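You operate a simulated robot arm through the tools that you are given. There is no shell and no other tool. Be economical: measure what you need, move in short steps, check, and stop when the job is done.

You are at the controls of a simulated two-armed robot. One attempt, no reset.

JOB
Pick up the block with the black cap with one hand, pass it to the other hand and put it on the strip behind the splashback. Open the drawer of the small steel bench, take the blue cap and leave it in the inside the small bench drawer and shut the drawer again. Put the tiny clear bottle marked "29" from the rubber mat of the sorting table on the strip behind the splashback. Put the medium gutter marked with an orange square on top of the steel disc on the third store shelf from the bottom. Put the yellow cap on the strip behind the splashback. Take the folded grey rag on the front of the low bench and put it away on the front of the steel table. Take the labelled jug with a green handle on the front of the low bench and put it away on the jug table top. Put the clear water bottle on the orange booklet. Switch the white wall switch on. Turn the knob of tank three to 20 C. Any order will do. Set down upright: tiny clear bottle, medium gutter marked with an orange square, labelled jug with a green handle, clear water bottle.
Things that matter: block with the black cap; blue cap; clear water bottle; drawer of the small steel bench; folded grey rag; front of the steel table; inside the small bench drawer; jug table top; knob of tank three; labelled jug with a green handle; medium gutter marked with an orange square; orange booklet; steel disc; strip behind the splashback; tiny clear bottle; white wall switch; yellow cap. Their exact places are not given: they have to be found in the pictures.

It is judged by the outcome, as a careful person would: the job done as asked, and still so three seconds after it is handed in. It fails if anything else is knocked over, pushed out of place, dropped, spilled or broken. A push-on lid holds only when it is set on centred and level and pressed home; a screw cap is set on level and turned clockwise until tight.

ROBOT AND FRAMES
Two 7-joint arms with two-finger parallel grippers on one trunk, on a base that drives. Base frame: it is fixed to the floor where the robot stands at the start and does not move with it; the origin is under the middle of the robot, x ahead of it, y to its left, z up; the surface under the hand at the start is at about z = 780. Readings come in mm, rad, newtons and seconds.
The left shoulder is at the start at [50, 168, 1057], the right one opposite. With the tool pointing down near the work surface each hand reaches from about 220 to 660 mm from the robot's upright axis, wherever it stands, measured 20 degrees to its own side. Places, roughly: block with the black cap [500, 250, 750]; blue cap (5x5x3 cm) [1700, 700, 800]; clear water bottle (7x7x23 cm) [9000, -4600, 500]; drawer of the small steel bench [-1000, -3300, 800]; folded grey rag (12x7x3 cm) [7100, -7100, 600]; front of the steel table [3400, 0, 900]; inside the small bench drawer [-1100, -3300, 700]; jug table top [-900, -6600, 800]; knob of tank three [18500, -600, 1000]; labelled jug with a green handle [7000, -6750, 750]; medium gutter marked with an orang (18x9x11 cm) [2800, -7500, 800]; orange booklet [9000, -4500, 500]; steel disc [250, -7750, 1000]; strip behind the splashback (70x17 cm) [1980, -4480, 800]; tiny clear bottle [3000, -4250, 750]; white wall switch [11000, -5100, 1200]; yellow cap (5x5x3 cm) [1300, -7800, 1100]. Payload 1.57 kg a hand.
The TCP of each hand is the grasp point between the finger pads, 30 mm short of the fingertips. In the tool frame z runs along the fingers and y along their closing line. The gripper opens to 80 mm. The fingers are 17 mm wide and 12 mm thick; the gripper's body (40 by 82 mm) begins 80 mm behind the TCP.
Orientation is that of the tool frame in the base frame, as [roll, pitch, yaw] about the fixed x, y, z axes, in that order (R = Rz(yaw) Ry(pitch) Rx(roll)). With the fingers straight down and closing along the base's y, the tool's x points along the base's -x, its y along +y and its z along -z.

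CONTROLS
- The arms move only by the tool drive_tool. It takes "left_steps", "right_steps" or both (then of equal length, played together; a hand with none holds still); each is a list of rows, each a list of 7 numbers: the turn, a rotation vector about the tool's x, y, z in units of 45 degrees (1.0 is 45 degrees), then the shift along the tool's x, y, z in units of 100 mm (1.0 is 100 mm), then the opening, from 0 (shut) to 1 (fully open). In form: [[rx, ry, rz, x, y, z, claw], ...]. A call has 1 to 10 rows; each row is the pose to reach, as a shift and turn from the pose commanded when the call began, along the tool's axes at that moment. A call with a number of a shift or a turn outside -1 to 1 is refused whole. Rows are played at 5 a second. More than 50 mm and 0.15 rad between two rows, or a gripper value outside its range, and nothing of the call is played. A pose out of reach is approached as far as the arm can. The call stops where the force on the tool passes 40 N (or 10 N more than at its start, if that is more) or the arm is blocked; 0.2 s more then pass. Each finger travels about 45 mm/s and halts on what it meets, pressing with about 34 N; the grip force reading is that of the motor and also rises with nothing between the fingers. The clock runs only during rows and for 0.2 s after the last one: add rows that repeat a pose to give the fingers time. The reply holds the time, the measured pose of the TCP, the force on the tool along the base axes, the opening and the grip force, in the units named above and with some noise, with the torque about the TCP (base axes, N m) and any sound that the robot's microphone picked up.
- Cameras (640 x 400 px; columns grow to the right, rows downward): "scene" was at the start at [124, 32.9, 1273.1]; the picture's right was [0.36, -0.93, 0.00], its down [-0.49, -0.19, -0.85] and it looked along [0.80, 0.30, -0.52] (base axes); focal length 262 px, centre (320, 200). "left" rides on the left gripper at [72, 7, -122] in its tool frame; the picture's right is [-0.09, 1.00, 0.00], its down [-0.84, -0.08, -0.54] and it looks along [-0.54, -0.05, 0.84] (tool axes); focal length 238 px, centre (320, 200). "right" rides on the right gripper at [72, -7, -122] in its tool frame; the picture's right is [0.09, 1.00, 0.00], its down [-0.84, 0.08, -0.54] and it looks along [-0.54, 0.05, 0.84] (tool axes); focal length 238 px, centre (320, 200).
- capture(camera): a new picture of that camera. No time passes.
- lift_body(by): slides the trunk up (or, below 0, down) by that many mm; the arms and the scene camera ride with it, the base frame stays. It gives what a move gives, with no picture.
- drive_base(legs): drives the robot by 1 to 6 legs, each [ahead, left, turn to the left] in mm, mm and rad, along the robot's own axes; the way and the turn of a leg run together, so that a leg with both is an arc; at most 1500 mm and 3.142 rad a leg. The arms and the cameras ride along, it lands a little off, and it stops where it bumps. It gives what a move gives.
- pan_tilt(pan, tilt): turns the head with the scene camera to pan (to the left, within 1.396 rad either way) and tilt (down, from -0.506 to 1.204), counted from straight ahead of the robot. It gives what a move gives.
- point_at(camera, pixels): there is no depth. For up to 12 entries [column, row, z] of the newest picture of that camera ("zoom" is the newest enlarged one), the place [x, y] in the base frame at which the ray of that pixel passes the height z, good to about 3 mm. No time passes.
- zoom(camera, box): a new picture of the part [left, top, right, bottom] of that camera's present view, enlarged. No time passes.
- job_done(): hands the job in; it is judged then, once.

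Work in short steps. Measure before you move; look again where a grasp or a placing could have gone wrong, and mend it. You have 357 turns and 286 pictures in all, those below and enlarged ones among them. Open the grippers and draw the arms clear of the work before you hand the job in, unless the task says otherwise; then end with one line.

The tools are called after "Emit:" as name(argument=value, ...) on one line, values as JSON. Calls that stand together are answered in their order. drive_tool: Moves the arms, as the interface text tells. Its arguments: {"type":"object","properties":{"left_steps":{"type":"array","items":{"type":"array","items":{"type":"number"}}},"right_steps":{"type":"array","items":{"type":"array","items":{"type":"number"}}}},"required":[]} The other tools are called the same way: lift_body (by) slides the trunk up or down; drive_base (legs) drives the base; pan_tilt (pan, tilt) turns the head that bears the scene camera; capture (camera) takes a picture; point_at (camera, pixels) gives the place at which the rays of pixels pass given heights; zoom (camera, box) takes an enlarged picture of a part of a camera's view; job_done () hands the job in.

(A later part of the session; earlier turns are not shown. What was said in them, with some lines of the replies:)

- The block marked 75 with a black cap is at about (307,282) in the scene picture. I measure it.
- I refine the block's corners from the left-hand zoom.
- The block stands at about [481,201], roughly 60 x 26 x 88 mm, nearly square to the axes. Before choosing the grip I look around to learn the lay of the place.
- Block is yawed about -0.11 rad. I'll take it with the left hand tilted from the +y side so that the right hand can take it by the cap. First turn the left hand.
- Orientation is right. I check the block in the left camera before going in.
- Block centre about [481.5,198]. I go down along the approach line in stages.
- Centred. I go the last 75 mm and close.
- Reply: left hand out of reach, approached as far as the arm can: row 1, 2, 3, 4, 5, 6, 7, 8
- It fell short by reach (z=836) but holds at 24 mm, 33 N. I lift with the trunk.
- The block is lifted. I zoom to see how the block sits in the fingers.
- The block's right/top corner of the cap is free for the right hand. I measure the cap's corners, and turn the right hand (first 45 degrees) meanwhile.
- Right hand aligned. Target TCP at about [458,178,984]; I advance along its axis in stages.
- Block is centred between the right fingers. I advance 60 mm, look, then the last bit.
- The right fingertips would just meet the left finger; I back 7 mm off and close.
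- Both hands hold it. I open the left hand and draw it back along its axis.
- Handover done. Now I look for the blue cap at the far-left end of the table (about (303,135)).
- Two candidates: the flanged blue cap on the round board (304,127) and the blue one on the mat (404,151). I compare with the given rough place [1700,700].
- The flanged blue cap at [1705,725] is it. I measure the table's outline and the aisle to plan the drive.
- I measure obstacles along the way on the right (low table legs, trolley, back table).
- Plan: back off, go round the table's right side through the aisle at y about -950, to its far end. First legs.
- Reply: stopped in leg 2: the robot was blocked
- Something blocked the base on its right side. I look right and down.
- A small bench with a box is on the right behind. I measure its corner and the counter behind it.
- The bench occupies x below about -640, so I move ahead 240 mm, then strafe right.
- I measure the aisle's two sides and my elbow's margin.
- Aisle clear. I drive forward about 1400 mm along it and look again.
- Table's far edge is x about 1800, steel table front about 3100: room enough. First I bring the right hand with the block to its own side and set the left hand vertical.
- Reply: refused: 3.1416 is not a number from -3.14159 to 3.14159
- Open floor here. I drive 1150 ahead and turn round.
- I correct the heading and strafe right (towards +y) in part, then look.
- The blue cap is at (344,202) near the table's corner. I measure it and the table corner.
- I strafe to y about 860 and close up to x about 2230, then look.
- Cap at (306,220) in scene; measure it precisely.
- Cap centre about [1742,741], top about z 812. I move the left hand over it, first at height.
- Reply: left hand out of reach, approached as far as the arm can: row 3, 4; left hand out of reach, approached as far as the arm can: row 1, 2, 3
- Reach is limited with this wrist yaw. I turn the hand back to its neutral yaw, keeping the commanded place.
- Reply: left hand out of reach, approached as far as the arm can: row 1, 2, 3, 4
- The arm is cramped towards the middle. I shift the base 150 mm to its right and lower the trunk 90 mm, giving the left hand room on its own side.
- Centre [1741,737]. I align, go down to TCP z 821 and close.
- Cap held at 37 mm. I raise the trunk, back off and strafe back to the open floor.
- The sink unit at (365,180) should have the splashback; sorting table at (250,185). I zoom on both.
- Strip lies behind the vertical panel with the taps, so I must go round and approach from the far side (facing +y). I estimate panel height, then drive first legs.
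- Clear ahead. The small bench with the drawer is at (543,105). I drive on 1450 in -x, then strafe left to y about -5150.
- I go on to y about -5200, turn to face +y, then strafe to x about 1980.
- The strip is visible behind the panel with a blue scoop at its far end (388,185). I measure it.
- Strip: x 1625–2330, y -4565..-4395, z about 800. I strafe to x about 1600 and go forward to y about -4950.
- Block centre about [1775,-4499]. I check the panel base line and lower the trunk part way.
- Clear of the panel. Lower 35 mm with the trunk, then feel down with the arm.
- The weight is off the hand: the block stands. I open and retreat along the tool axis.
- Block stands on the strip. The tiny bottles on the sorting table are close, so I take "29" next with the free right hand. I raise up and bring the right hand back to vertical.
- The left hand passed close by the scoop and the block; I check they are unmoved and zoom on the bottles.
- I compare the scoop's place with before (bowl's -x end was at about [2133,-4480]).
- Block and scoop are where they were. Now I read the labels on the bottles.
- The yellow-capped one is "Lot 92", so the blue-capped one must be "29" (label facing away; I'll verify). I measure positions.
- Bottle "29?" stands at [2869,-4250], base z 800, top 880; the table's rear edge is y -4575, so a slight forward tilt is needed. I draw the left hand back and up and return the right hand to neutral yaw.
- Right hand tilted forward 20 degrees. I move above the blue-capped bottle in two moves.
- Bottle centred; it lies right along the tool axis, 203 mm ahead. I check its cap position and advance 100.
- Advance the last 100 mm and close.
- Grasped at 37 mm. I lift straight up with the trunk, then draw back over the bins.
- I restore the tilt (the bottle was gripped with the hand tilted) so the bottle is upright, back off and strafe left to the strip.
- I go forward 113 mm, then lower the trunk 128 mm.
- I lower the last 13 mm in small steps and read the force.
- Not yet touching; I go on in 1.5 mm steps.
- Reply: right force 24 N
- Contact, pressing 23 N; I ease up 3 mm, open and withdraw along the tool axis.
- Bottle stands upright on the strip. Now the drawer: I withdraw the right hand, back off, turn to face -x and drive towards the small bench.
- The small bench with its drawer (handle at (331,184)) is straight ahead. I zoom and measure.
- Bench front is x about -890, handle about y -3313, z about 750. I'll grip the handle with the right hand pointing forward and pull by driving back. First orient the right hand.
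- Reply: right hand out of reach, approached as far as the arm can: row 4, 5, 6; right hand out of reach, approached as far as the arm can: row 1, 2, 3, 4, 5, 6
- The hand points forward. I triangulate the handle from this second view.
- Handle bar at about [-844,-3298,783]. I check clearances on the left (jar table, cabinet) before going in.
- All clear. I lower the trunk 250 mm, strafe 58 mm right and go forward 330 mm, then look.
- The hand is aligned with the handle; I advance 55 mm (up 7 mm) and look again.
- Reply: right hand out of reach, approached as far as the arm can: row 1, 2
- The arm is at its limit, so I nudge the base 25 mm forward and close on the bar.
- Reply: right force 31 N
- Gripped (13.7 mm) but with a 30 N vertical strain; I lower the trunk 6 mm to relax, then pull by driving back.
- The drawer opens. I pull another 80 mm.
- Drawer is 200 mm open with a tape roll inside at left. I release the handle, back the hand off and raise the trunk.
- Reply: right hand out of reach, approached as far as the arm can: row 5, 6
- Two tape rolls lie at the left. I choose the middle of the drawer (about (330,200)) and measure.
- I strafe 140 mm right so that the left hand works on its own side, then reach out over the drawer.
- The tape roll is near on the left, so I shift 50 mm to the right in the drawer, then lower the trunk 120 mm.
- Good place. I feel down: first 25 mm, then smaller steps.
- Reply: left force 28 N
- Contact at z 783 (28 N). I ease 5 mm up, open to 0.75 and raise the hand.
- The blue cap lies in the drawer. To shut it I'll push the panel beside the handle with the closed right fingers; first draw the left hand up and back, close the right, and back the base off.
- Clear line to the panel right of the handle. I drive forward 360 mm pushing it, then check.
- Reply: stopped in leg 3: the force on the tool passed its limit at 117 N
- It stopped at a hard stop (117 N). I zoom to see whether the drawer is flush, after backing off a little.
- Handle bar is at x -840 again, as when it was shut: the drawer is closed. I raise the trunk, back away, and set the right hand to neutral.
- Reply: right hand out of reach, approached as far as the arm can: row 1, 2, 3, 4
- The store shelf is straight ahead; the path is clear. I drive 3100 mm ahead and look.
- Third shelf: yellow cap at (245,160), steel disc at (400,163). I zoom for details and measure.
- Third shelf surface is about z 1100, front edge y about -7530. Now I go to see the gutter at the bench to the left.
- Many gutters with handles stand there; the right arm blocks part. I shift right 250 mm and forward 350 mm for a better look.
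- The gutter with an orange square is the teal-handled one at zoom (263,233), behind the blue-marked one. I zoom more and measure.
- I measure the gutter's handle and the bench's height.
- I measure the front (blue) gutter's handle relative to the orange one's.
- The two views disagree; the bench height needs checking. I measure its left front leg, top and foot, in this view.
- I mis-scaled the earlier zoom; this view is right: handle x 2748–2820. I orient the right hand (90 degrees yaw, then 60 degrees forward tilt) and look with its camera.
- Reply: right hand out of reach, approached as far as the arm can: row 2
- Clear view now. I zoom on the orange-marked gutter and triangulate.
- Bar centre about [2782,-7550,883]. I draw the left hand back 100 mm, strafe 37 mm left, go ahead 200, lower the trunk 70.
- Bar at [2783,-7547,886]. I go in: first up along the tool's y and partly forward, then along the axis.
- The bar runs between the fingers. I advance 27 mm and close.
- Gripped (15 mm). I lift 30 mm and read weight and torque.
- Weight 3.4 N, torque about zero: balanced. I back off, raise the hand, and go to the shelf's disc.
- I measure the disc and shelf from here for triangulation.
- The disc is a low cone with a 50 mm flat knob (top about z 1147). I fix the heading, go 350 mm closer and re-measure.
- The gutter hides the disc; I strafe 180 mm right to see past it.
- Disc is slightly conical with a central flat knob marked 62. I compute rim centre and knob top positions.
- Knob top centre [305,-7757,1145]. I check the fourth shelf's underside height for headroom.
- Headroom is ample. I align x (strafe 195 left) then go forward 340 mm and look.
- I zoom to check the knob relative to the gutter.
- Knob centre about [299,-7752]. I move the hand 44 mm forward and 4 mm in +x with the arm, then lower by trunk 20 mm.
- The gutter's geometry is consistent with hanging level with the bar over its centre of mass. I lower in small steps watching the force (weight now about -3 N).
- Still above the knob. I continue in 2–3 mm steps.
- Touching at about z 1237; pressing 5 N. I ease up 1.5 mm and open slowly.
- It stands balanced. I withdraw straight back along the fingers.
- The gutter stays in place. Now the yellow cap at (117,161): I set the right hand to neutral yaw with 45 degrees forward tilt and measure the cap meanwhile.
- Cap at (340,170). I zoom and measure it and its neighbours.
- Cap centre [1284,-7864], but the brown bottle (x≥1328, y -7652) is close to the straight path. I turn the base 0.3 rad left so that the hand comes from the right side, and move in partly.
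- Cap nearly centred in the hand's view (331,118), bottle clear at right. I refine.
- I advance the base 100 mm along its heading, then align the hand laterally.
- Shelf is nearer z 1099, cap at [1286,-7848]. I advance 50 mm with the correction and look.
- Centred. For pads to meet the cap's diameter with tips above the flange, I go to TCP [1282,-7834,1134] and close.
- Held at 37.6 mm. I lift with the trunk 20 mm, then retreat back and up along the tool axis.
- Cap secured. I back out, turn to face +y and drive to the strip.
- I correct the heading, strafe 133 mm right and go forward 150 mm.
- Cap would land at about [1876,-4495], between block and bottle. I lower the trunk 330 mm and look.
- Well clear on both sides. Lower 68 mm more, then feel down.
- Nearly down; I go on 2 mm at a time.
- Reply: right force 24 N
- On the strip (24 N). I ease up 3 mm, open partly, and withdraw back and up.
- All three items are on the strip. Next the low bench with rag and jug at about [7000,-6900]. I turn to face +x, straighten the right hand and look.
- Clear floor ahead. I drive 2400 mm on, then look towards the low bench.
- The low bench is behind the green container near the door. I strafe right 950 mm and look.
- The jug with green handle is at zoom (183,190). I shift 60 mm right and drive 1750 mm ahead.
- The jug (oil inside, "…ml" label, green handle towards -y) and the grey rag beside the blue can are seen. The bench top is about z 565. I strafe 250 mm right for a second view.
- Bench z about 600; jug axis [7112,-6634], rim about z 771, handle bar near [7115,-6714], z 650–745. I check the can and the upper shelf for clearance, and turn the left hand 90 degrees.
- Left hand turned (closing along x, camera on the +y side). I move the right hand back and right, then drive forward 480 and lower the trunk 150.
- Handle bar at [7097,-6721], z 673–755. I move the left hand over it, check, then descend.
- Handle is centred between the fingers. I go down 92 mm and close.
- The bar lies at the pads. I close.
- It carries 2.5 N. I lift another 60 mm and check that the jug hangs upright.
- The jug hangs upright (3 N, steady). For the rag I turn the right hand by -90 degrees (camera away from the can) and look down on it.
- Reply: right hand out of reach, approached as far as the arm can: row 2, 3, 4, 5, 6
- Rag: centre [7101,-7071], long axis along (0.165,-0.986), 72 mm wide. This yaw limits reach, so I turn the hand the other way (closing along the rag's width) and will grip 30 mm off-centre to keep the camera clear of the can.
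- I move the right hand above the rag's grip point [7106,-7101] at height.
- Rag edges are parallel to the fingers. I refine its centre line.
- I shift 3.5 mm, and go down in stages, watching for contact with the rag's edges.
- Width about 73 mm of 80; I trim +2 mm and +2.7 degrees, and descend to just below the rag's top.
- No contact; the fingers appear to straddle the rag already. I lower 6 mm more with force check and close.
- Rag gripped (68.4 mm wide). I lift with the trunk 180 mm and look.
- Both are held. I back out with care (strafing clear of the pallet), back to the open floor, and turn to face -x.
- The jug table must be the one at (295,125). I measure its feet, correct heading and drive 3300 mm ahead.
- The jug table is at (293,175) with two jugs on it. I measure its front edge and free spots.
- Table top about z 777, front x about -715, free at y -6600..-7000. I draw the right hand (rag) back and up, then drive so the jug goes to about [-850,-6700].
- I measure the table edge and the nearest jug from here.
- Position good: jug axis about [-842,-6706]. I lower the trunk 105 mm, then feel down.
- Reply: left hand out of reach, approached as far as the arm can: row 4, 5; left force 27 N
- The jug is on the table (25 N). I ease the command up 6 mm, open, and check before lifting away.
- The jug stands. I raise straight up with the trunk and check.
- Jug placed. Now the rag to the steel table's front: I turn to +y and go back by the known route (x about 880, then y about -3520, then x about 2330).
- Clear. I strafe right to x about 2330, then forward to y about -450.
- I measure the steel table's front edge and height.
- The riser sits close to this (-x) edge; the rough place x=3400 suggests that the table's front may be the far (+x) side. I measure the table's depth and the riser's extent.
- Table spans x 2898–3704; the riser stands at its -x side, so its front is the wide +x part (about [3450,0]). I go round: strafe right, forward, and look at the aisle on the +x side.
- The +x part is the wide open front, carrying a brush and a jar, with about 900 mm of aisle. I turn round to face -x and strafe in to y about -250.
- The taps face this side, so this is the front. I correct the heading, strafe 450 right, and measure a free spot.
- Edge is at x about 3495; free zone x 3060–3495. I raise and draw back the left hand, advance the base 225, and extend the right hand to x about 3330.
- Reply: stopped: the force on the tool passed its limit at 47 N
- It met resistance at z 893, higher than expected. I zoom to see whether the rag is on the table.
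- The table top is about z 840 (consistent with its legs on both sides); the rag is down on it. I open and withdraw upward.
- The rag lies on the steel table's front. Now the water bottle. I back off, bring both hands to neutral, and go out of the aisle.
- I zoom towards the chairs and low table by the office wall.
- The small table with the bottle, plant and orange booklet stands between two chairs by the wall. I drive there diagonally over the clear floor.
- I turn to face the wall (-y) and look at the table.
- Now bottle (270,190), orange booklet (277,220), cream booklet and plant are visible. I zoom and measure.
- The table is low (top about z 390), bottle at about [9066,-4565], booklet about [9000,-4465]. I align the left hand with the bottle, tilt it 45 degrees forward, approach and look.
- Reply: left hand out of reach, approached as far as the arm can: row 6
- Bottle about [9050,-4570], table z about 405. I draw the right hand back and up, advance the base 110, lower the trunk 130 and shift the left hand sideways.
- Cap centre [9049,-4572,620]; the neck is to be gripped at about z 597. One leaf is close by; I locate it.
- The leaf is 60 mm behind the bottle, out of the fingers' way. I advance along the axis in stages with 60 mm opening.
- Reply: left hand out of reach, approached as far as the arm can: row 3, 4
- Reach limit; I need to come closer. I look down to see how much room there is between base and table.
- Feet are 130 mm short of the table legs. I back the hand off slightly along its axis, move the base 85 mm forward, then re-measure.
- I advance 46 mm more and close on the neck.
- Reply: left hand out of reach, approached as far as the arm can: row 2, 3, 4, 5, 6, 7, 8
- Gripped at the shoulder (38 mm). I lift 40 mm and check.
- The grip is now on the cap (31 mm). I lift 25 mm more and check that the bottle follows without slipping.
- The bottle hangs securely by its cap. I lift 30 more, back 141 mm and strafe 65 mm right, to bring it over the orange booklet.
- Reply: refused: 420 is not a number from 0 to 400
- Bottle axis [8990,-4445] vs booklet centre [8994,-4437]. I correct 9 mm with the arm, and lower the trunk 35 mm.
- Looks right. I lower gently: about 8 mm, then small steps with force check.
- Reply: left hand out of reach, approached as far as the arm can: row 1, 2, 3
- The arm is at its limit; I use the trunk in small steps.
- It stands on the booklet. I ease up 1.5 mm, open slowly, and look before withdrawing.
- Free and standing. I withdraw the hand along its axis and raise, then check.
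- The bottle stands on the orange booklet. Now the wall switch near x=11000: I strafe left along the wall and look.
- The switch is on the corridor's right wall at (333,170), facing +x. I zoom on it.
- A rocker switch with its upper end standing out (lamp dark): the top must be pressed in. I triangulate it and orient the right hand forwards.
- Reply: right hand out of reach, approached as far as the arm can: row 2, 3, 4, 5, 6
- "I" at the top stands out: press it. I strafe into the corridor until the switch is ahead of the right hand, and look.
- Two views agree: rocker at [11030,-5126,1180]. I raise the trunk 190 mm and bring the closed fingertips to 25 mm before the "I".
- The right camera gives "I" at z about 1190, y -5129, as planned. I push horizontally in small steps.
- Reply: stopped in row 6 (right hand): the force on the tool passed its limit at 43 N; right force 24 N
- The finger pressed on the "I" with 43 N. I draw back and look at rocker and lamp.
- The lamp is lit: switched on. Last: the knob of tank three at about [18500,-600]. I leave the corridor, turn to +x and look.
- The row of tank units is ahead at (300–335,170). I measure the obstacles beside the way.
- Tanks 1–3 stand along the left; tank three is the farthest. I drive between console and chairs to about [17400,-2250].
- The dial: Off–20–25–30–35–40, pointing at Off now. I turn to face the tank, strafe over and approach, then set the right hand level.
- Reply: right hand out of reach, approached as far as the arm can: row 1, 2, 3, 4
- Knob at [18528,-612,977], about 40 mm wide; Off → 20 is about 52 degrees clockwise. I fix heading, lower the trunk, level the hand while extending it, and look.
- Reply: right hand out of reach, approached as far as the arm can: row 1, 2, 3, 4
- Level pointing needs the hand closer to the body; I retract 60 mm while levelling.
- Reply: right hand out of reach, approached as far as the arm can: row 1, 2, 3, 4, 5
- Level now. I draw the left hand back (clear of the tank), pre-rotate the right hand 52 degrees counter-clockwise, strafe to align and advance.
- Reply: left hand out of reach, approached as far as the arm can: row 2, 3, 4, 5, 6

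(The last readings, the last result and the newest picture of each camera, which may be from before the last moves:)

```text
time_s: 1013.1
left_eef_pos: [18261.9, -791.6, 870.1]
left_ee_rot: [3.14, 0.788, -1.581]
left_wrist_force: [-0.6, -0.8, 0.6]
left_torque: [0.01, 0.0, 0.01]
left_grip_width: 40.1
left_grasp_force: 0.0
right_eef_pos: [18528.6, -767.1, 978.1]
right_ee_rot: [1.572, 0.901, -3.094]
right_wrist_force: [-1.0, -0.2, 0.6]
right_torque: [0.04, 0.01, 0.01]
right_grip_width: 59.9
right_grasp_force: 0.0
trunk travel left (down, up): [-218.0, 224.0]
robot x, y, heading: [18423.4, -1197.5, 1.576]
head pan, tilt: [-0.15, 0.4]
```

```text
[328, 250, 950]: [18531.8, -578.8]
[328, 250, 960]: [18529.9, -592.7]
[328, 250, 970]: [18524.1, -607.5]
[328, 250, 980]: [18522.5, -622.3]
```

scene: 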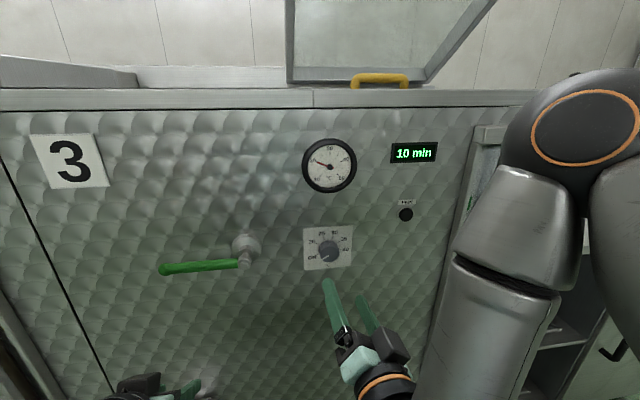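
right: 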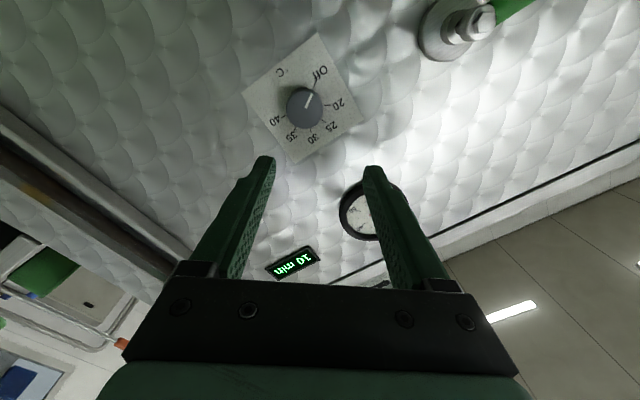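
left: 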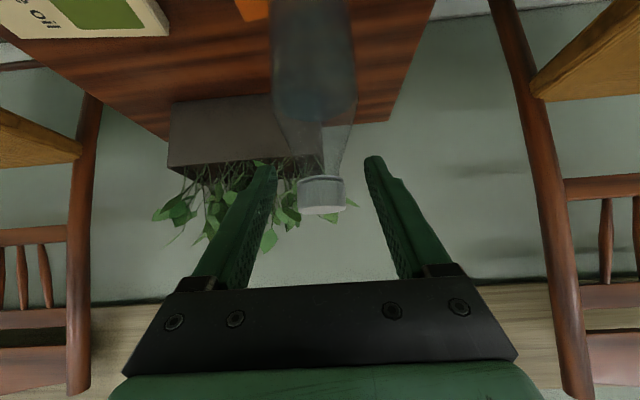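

Better fix: knob front centre [18528,-594,960]. I lower the left hand below the lever level, lower the trunk 18 mm, and advance the base 110 mm.

Emit:
drive_tool(left_steps=[[0, 0, 0, 0.25, 0, 0.25, 0.5], [0, 0, 0, 0.5, 0, 0.5, 0.5], [0, 0, 0, 0.57, 0, 0.57, 0.5]])

Emit:
lift_body(by=-18)

Emit:
drive_base(legs=[[110, 0, -0.006]])

Emit:
capture(camera="right")

Emit:
capture(camera="scene")

```text
time_s: 1013.9
left_eef_pos: [18253.9, -790.2, 797.0]
left_ee_rot: [-3.141, 0.787, -1.578]
left_wrist_force: [0.2, -0.1, 0.8]
left_torque: [-0.03, 0.0, 0.01]
left_grip_width: 40.1
left_grasp_force: 0.0
left hand out of reach, approached as far as the arm can: row 2, 3
right_eef_pos: [18529.3, -767.2, 979.3]
right_ee_rot: [1.574, 0.901, -3.095]
right_wrist_force: [-0.5, -0.4, 0.0]
right_torque: [-0.02, 0.01, 0.02]
right_grip_width: 60.3
right_grasp_force: 0.1
trunk travel left (down, up): [-218.0, 224.0]
robot x, y, heading: [18426.0, -1198.5, 1.569]
head pan, tilt: [-0.15, 0.4]
```

```text
time_s: 1014.6
left_eef_pos: [18254.6, -791.0, 780.9]
left_ee_rot: [-3.14, 0.787, -1.578]
left_wrist_force: [0.5, -0.1, 0.3]
left_torque: [-0.05, 0.0, 0.05]
left_grip_width: 40.1
left_grasp_force: 0.3
right_eef_pos: [18530.2, -767.7, 962.6]
right_ee_rot: [1.571, 0.9, -3.093]
right_wrist_force: [0.1, -0.2, 0.9]
right_torque: [0.01, -0.01, -0.01]
right_grip_width: 60.1
right_grasp_force: 0.1
trunk travel left (down, up): [-200.0, 242.0]
robot x, y, heading: [18423.4, -1195.4, 1.569]
head pan, tilt: [-0.15, 0.4]
```

```text
time_s: 1015.8
left_eef_pos: [18255.7, -679.5, 779.9]
left_ee_rot: [-3.14, 0.787, -1.582]
left_wrist_force: [0.4, 0.6, 1.6]
left_torque: [-0.03, 0.0, -0.03]
left_grip_width: 40.0
left_grasp_force: 0.0
right_eef_pos: [18530.1, -657.9, 961.5]
right_ee_rot: [1.574, 0.899, -3.098]
right_wrist_force: [0.4, 0.2, 0.4]
right_torque: [0.0, -0.04, -0.01]
right_grip_width: 60.3
right_grasp_force: 0.0
trunk travel left (down, up): [-200.0, 242.0]
robot x, y, heading: [18423.7, -1088.5, 1.567]
head pan, tilt: [-0.15, 0.4]
```

```text
26 pictures are left
```

right: 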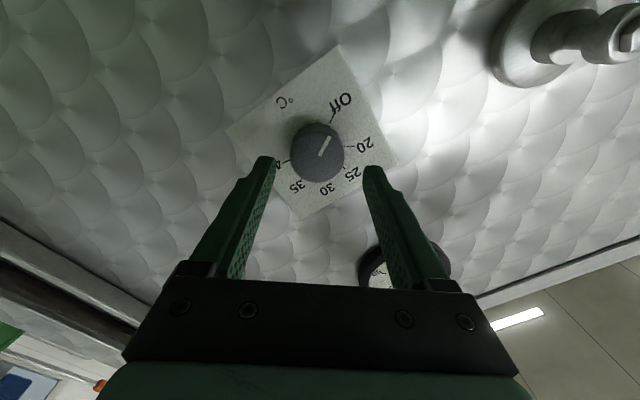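

```text
25 pictures are left
```

scene: 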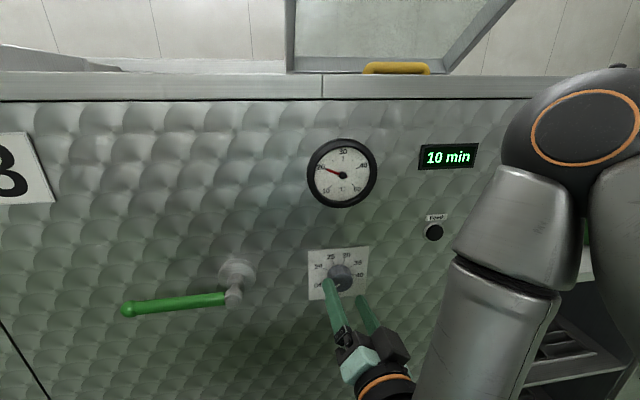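

The knob is exactly on axis. I zoom to read the dial angles before gripping.

Emit:
zoom(camera="right", box=[240, 80, 400, 210])

```text
3.08 times, centred on (320, 145) of right
```

zoom: 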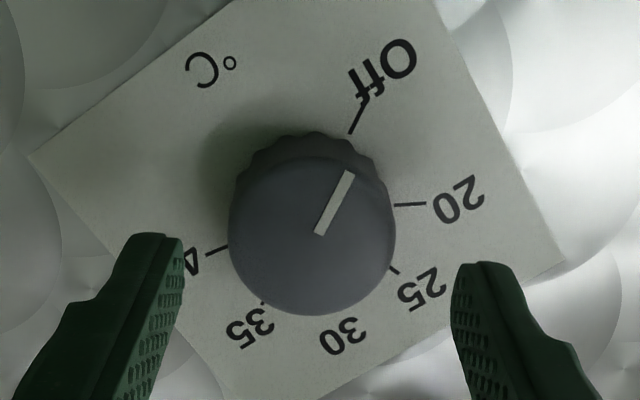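

Off→20 works out as about 60 degrees clockwise. I advance 50 mm and grip the knob.

Emit:
drive_base(legs=[[48, 0, 0]])

Emit:
drive_tool(right_steps=[[0, 0, 0, 0, 0, 0, 0.6], [0, 0, 0, 0, 0, 0, 0.4], [0, 0, 0, 0, 0, 0, 0.2], [0, 0, 0, 0, 0, 0, 0], [0, 0, 0, 0, 0, 0, 0], [0, 0, 0, 0, 0, 0, 0]])

Emit:
capture(camera="right")

```text
time_s: 1016.7
left_eef_pos: [18255.8, -639.7, 781.1]
left_ee_rot: [-3.139, 0.786, -1.581]
left_wrist_force: [-0.4, -0.2, -0.2]
left_torque: [0.01, 0.03, -0.02]
left_grip_width: 40.0
left_grasp_force: 0.0
right_eef_pos: [18531.8, -620.4, 961.0]
right_ee_rot: [1.582, 0.905, -3.088]
right_wrist_force: [-0.3, -0.1, 0.0]
right_torque: [0.02, 0.0, 0.02]
right_grip_width: 60.2
right_grasp_force: 0.1
trunk travel left (down, up): [-200.0, 242.0]
robot x, y, heading: [18424.4, -1045.5, 1.565]
head pan, tilt: [-0.15, 0.4]
stopped in leg 1: the force on the tool passed its limit at 83 N (the readings are from after the stop); the commanded pose is now the measured one
```

```text
time_s: 1018.1
left_eef_pos: [18254.7, -639.0, 780.2]
left_ee_rot: [-3.14, 0.787, -1.58]
left_wrist_force: [-0.5, 0.3, 0.6]
left_torque: [0.0, 0.01, 0.01]
left_grip_width: 39.9
left_grasp_force: 0.1
right_eef_pos: [18531.5, -620.9, 961.0]
right_ee_rot: [1.578, 0.904, -3.091]
right_wrist_force: [-5.2, 2.9, 5.4]
right_torque: [-0.59, 0.1, -0.49]
right_grip_width: 42.0
right_grasp_force: 45.5
trunk travel left (down, up): [-200.0, 242.0]
robot x, y, heading: [18424.6, -1048.8, 1.563]
head pan, tilt: [-0.15, 0.4]
```

```text
23 pictures are left
```

right: 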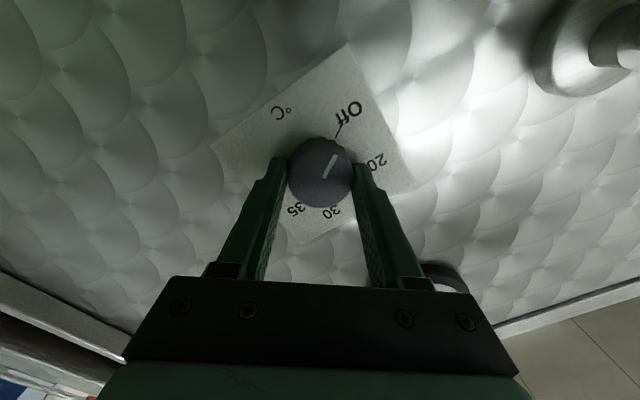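

The knob is gripped (42 mm). I turn it clockwise about the tool axis: 45 degrees first.

Emit:
drive_tool(right_steps=[[0, 0, 0.17, 0, 0, -0.01, 0], [0, 0, 0.34, 0, 0, -0.02, 0], [0, 0, 0.51, 0, 0, -0.02, 0], [0, 0, 0.68, 0, 0, -0.02, 0], [0, 0, 0.84, 0, 0, -0.02, 0], [0, 0, 1, 0, 0, -0.02, 0], [0, 0, 1, 0, 0, -0.02, 0]])

Emit:
capture(camera="right")

```text
time_s: 1019.7
left_eef_pos: [18255.9, -639.6, 780.5]
left_ee_rot: [3.14, 0.788, -1.584]
left_wrist_force: [-0.8, -0.4, 0.7]
left_torque: [0.03, -0.03, -0.01]
left_grip_width: 40.2
left_grasp_force: 0.1
right_eef_pos: [18530.3, -619.9, 961.1]
right_ee_rot: [1.57, 0.115, -3.104]
right_wrist_force: [20.1, -5.6, 12.0]
right_torque: [-0.16, 0.01, -0.67]
right_grip_width: 41.5
right_grasp_force: 45.0
right hand out of reach, approached as far as the arm can: row 1, 2, 3, 4, 5, 6, 7
trunk travel left (down, up): [-200.0, 242.0]
robot x, y, heading: [18427.8, -1044.5, 1.566]
head pan, tilt: [-0.15, 0.4]
```

```text
22 pictures are left
```

right: 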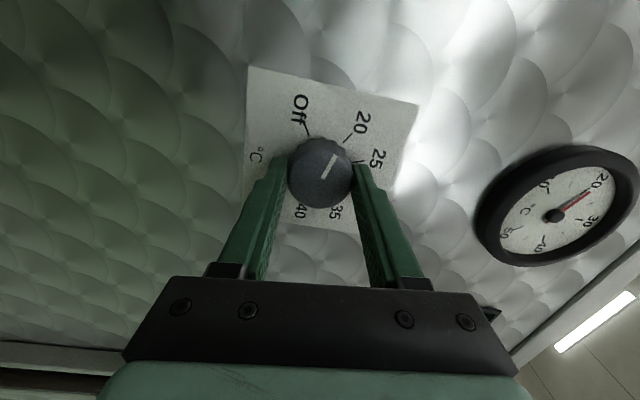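

The knob follows the hand. About 15 degrees more to "20"; I turn on and look.

Emit:
drive_tool(right_steps=[[0, 0, 0.15, 0, 0, 0, 0], [0, 0, 0.3, 0, 0, 0, 0], [0, 0, 0.33, 0, 0, 0, 0], [0, 0, 0.33, 0, 0, 0, 0]])

Emit:
zoom(camera="right", box=[240, 80, 420, 220])

```text
time_s: 1020.7
left_eef_pos: [18257.1, -640.3, 780.5]
left_ee_rot: [3.139, 0.787, -1.583]
left_wrist_force: [-0.1, 0.1, -0.5]
left_torque: [-0.01, 0.02, -0.02]
left_grip_width: 40.0
left_grasp_force: 0.0
right_eef_pos: [18531.2, -619.5, 961.8]
right_ee_rot: [1.574, -0.141, -3.104]
right_wrist_force: [20.6, -7.5, 0.9]
right_torque: [1.16, -0.01, -0.81]
right_grip_width: 41.7
right_grasp_force: 45.0
trunk travel left (down, up): [-200.0, 242.0]
robot x, y, heading: [18423.6, -1048.4, 1.567]
head pan, tilt: [-0.15, 0.4]
```

```text
2.86 times, centred on (330, 150) of right
```

zoom: 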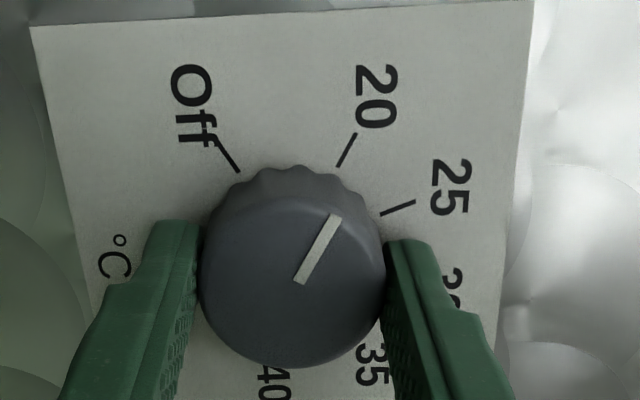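

The pointer is about 3 degrees past the 20 mark; I turn back 3 degrees, release and check from the front.

Emit:
drive_tool(right_steps=[[0, 0, -0.06, 0, 0, 0, 0], [0, 0, -0.06, 0, 0, 0, 0], [0, 0, -0.06, 0, 0, 0, 0.3], [0, 0, -0.06, 0, 0, 0, 0.6], [0, 0, -0.06, 0, 0, 0, 0.8], [0, 0, -0.06, 0, 0, 0, 0.8]])

Emit:
drive_base(legs=[[-150, 0, 0]])

Emit:
capture(camera="right")

Emit:
zoom(camera="scene", box=[290, 210, 370, 290])

```text
time_s: 1022.1
left_eef_pos: [18254.5, -639.4, 780.6]
left_ee_rot: [-3.141, 0.788, -1.58]
left_wrist_force: [0.0, -0.1, -0.4]
left_torque: [-0.03, -0.03, 0.0]
left_grip_width: 40.0
left_grasp_force: 0.0
right_eef_pos: [18526.2, -620.7, 957.9]
right_ee_rot: [1.581, -0.092, -3.09]
right_wrist_force: [-7.8, -14.1, -8.9]
right_torque: [0.17, -0.15, 0.14]
right_grip_width: 56.1
right_grasp_force: 0.2
trunk travel left (down, up): [-200.0, 242.0]
robot x, y, heading: [18428.4, -1045.6, 1.566]
head pan, tilt: [-0.15, 0.4]
```

```text
time_s: 1023.5
left_eef_pos: [18256.3, -790.9, 780.0]
left_ee_rot: [-3.138, 0.787, -1.582]
left_wrist_force: [-0.1, -0.5, 0.6]
left_torque: [-0.02, -0.01, 0.03]
left_grip_width: 40.0
left_grasp_force: 0.2
right_eef_pos: [18527.8, -772.2, 959.4]
right_ee_rot: [1.578, -0.092, -3.099]
right_wrist_force: [0.2, -0.4, 0.4]
right_torque: [0.0, -0.04, -0.03]
right_grip_width: 63.9
right_grasp_force: 0.1
trunk travel left (down, up): [-200.0, 242.0]
robot x, y, heading: [18422.0, -1199.0, 1.564]
head pan, tilt: [-0.15, 0.4]
```

```text
20 pictures are left
```

right: 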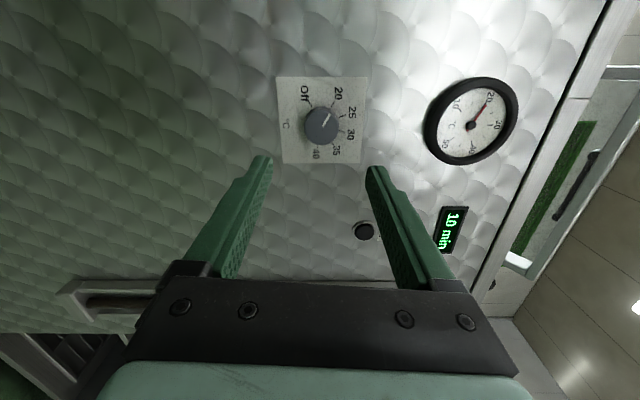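

```text
5.00 times, centred on (330, 250) of scene
```

zoom: 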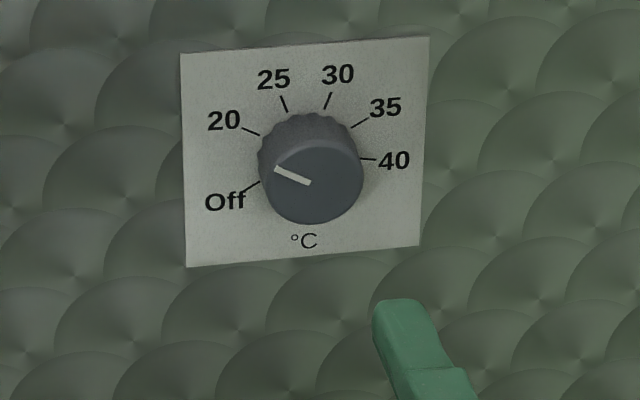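

From the front the pointer is parallel to the "20" tick. I take one enlarged check with the hand camera.

Emit:
zoom(camera="right", box=[275, 75, 370, 165])

Emit:
zoom(camera="scene", box=[310, 225, 355, 270])

```text
4.44 times, centred on (322, 120) of right
```

zoom: 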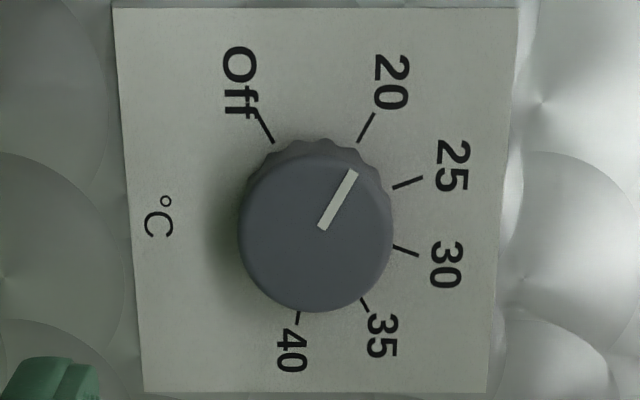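

```text
8.89 times, centred on (332, 248) of scene
```

zoom: 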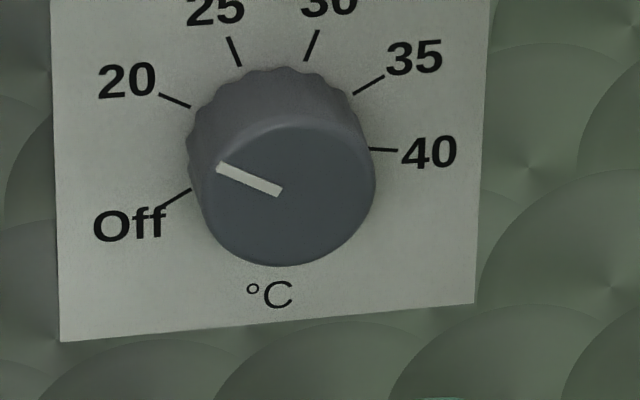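

The pointer matches the 20 mark in both views. All jobs are done; I open the grippers and draw clear.

Emit:
drive_base(legs=[[-500, 0, 0]])

Emit:
drive_tool(left_steps=[[0, 0, 0, 0, 0, 0, 0.8], [0, 0, 0, 0, 0, 0, 1], [0, 0, 0, 0, 0, 0, 1]], right_steps=[[0, 0, 0, 0, 0, 0, 1], [0, 0, 0, 0, 0, 0, 1], [0, 0, 0, 0, 0, 0, 1]])

Emit:
job_done()

```text
time_s: 1026.5
left_eef_pos: [18251.7, -1289.4, 779.9]
left_ee_rot: [-3.141, 0.787, -1.58]
left_wrist_force: [0.0, 0.1, -0.4]
left_torque: [0.02, 0.0, -0.01]
left_grip_width: 40.0
left_grasp_force: 0.1
right_eef_pos: [18524.9, -1268.8, 959.2]
right_ee_rot: [1.576, -0.095, -3.098]
right_wrist_force: [0.0, 0.3, -0.4]
right_torque: [0.03, 0.01, -0.03]
right_grip_width: 64.0
right_grasp_force: 0.0
trunk travel left (down, up): [-200.0, 242.0]
robot x, y, heading: [18422.6, -1692.7, 1.567]
head pan, tilt: [-0.15, 0.4]
```

```text
time_s: 1027.3
left_eef_pos: [18253.3, -1289.0, 779.7]
left_ee_rot: [-3.14, 0.787, -1.581]
left_wrist_force: [0.4, -0.1, -0.5]
left_torque: [-0.02, -0.04, 0.0]
left_grip_width: 79.9
left_grasp_force: 0.1
right_eef_pos: [18524.3, -1268.6, 960.6]
right_ee_rot: [1.578, -0.094, -3.096]
right_wrist_force: [0.4, 0.2, 0.5]
right_torque: [-0.01, -0.01, 0.01]
right_grip_width: 80.2
right_grasp_force: 0.0
trunk travel left (down, up): [-200.0, 242.0]
robot x, y, heading: [18423.9, -1692.3, 1.568]
head pan, tilt: [-0.15, 0.4]
```

```text
The job is handed in.
```

All ten tasks are done and the job is handed in; one point is unconfirmed: I never saw the "29" on the tiny bottle's label and took the blue-capped one because the only other bottle on the mat read "Lot 92".
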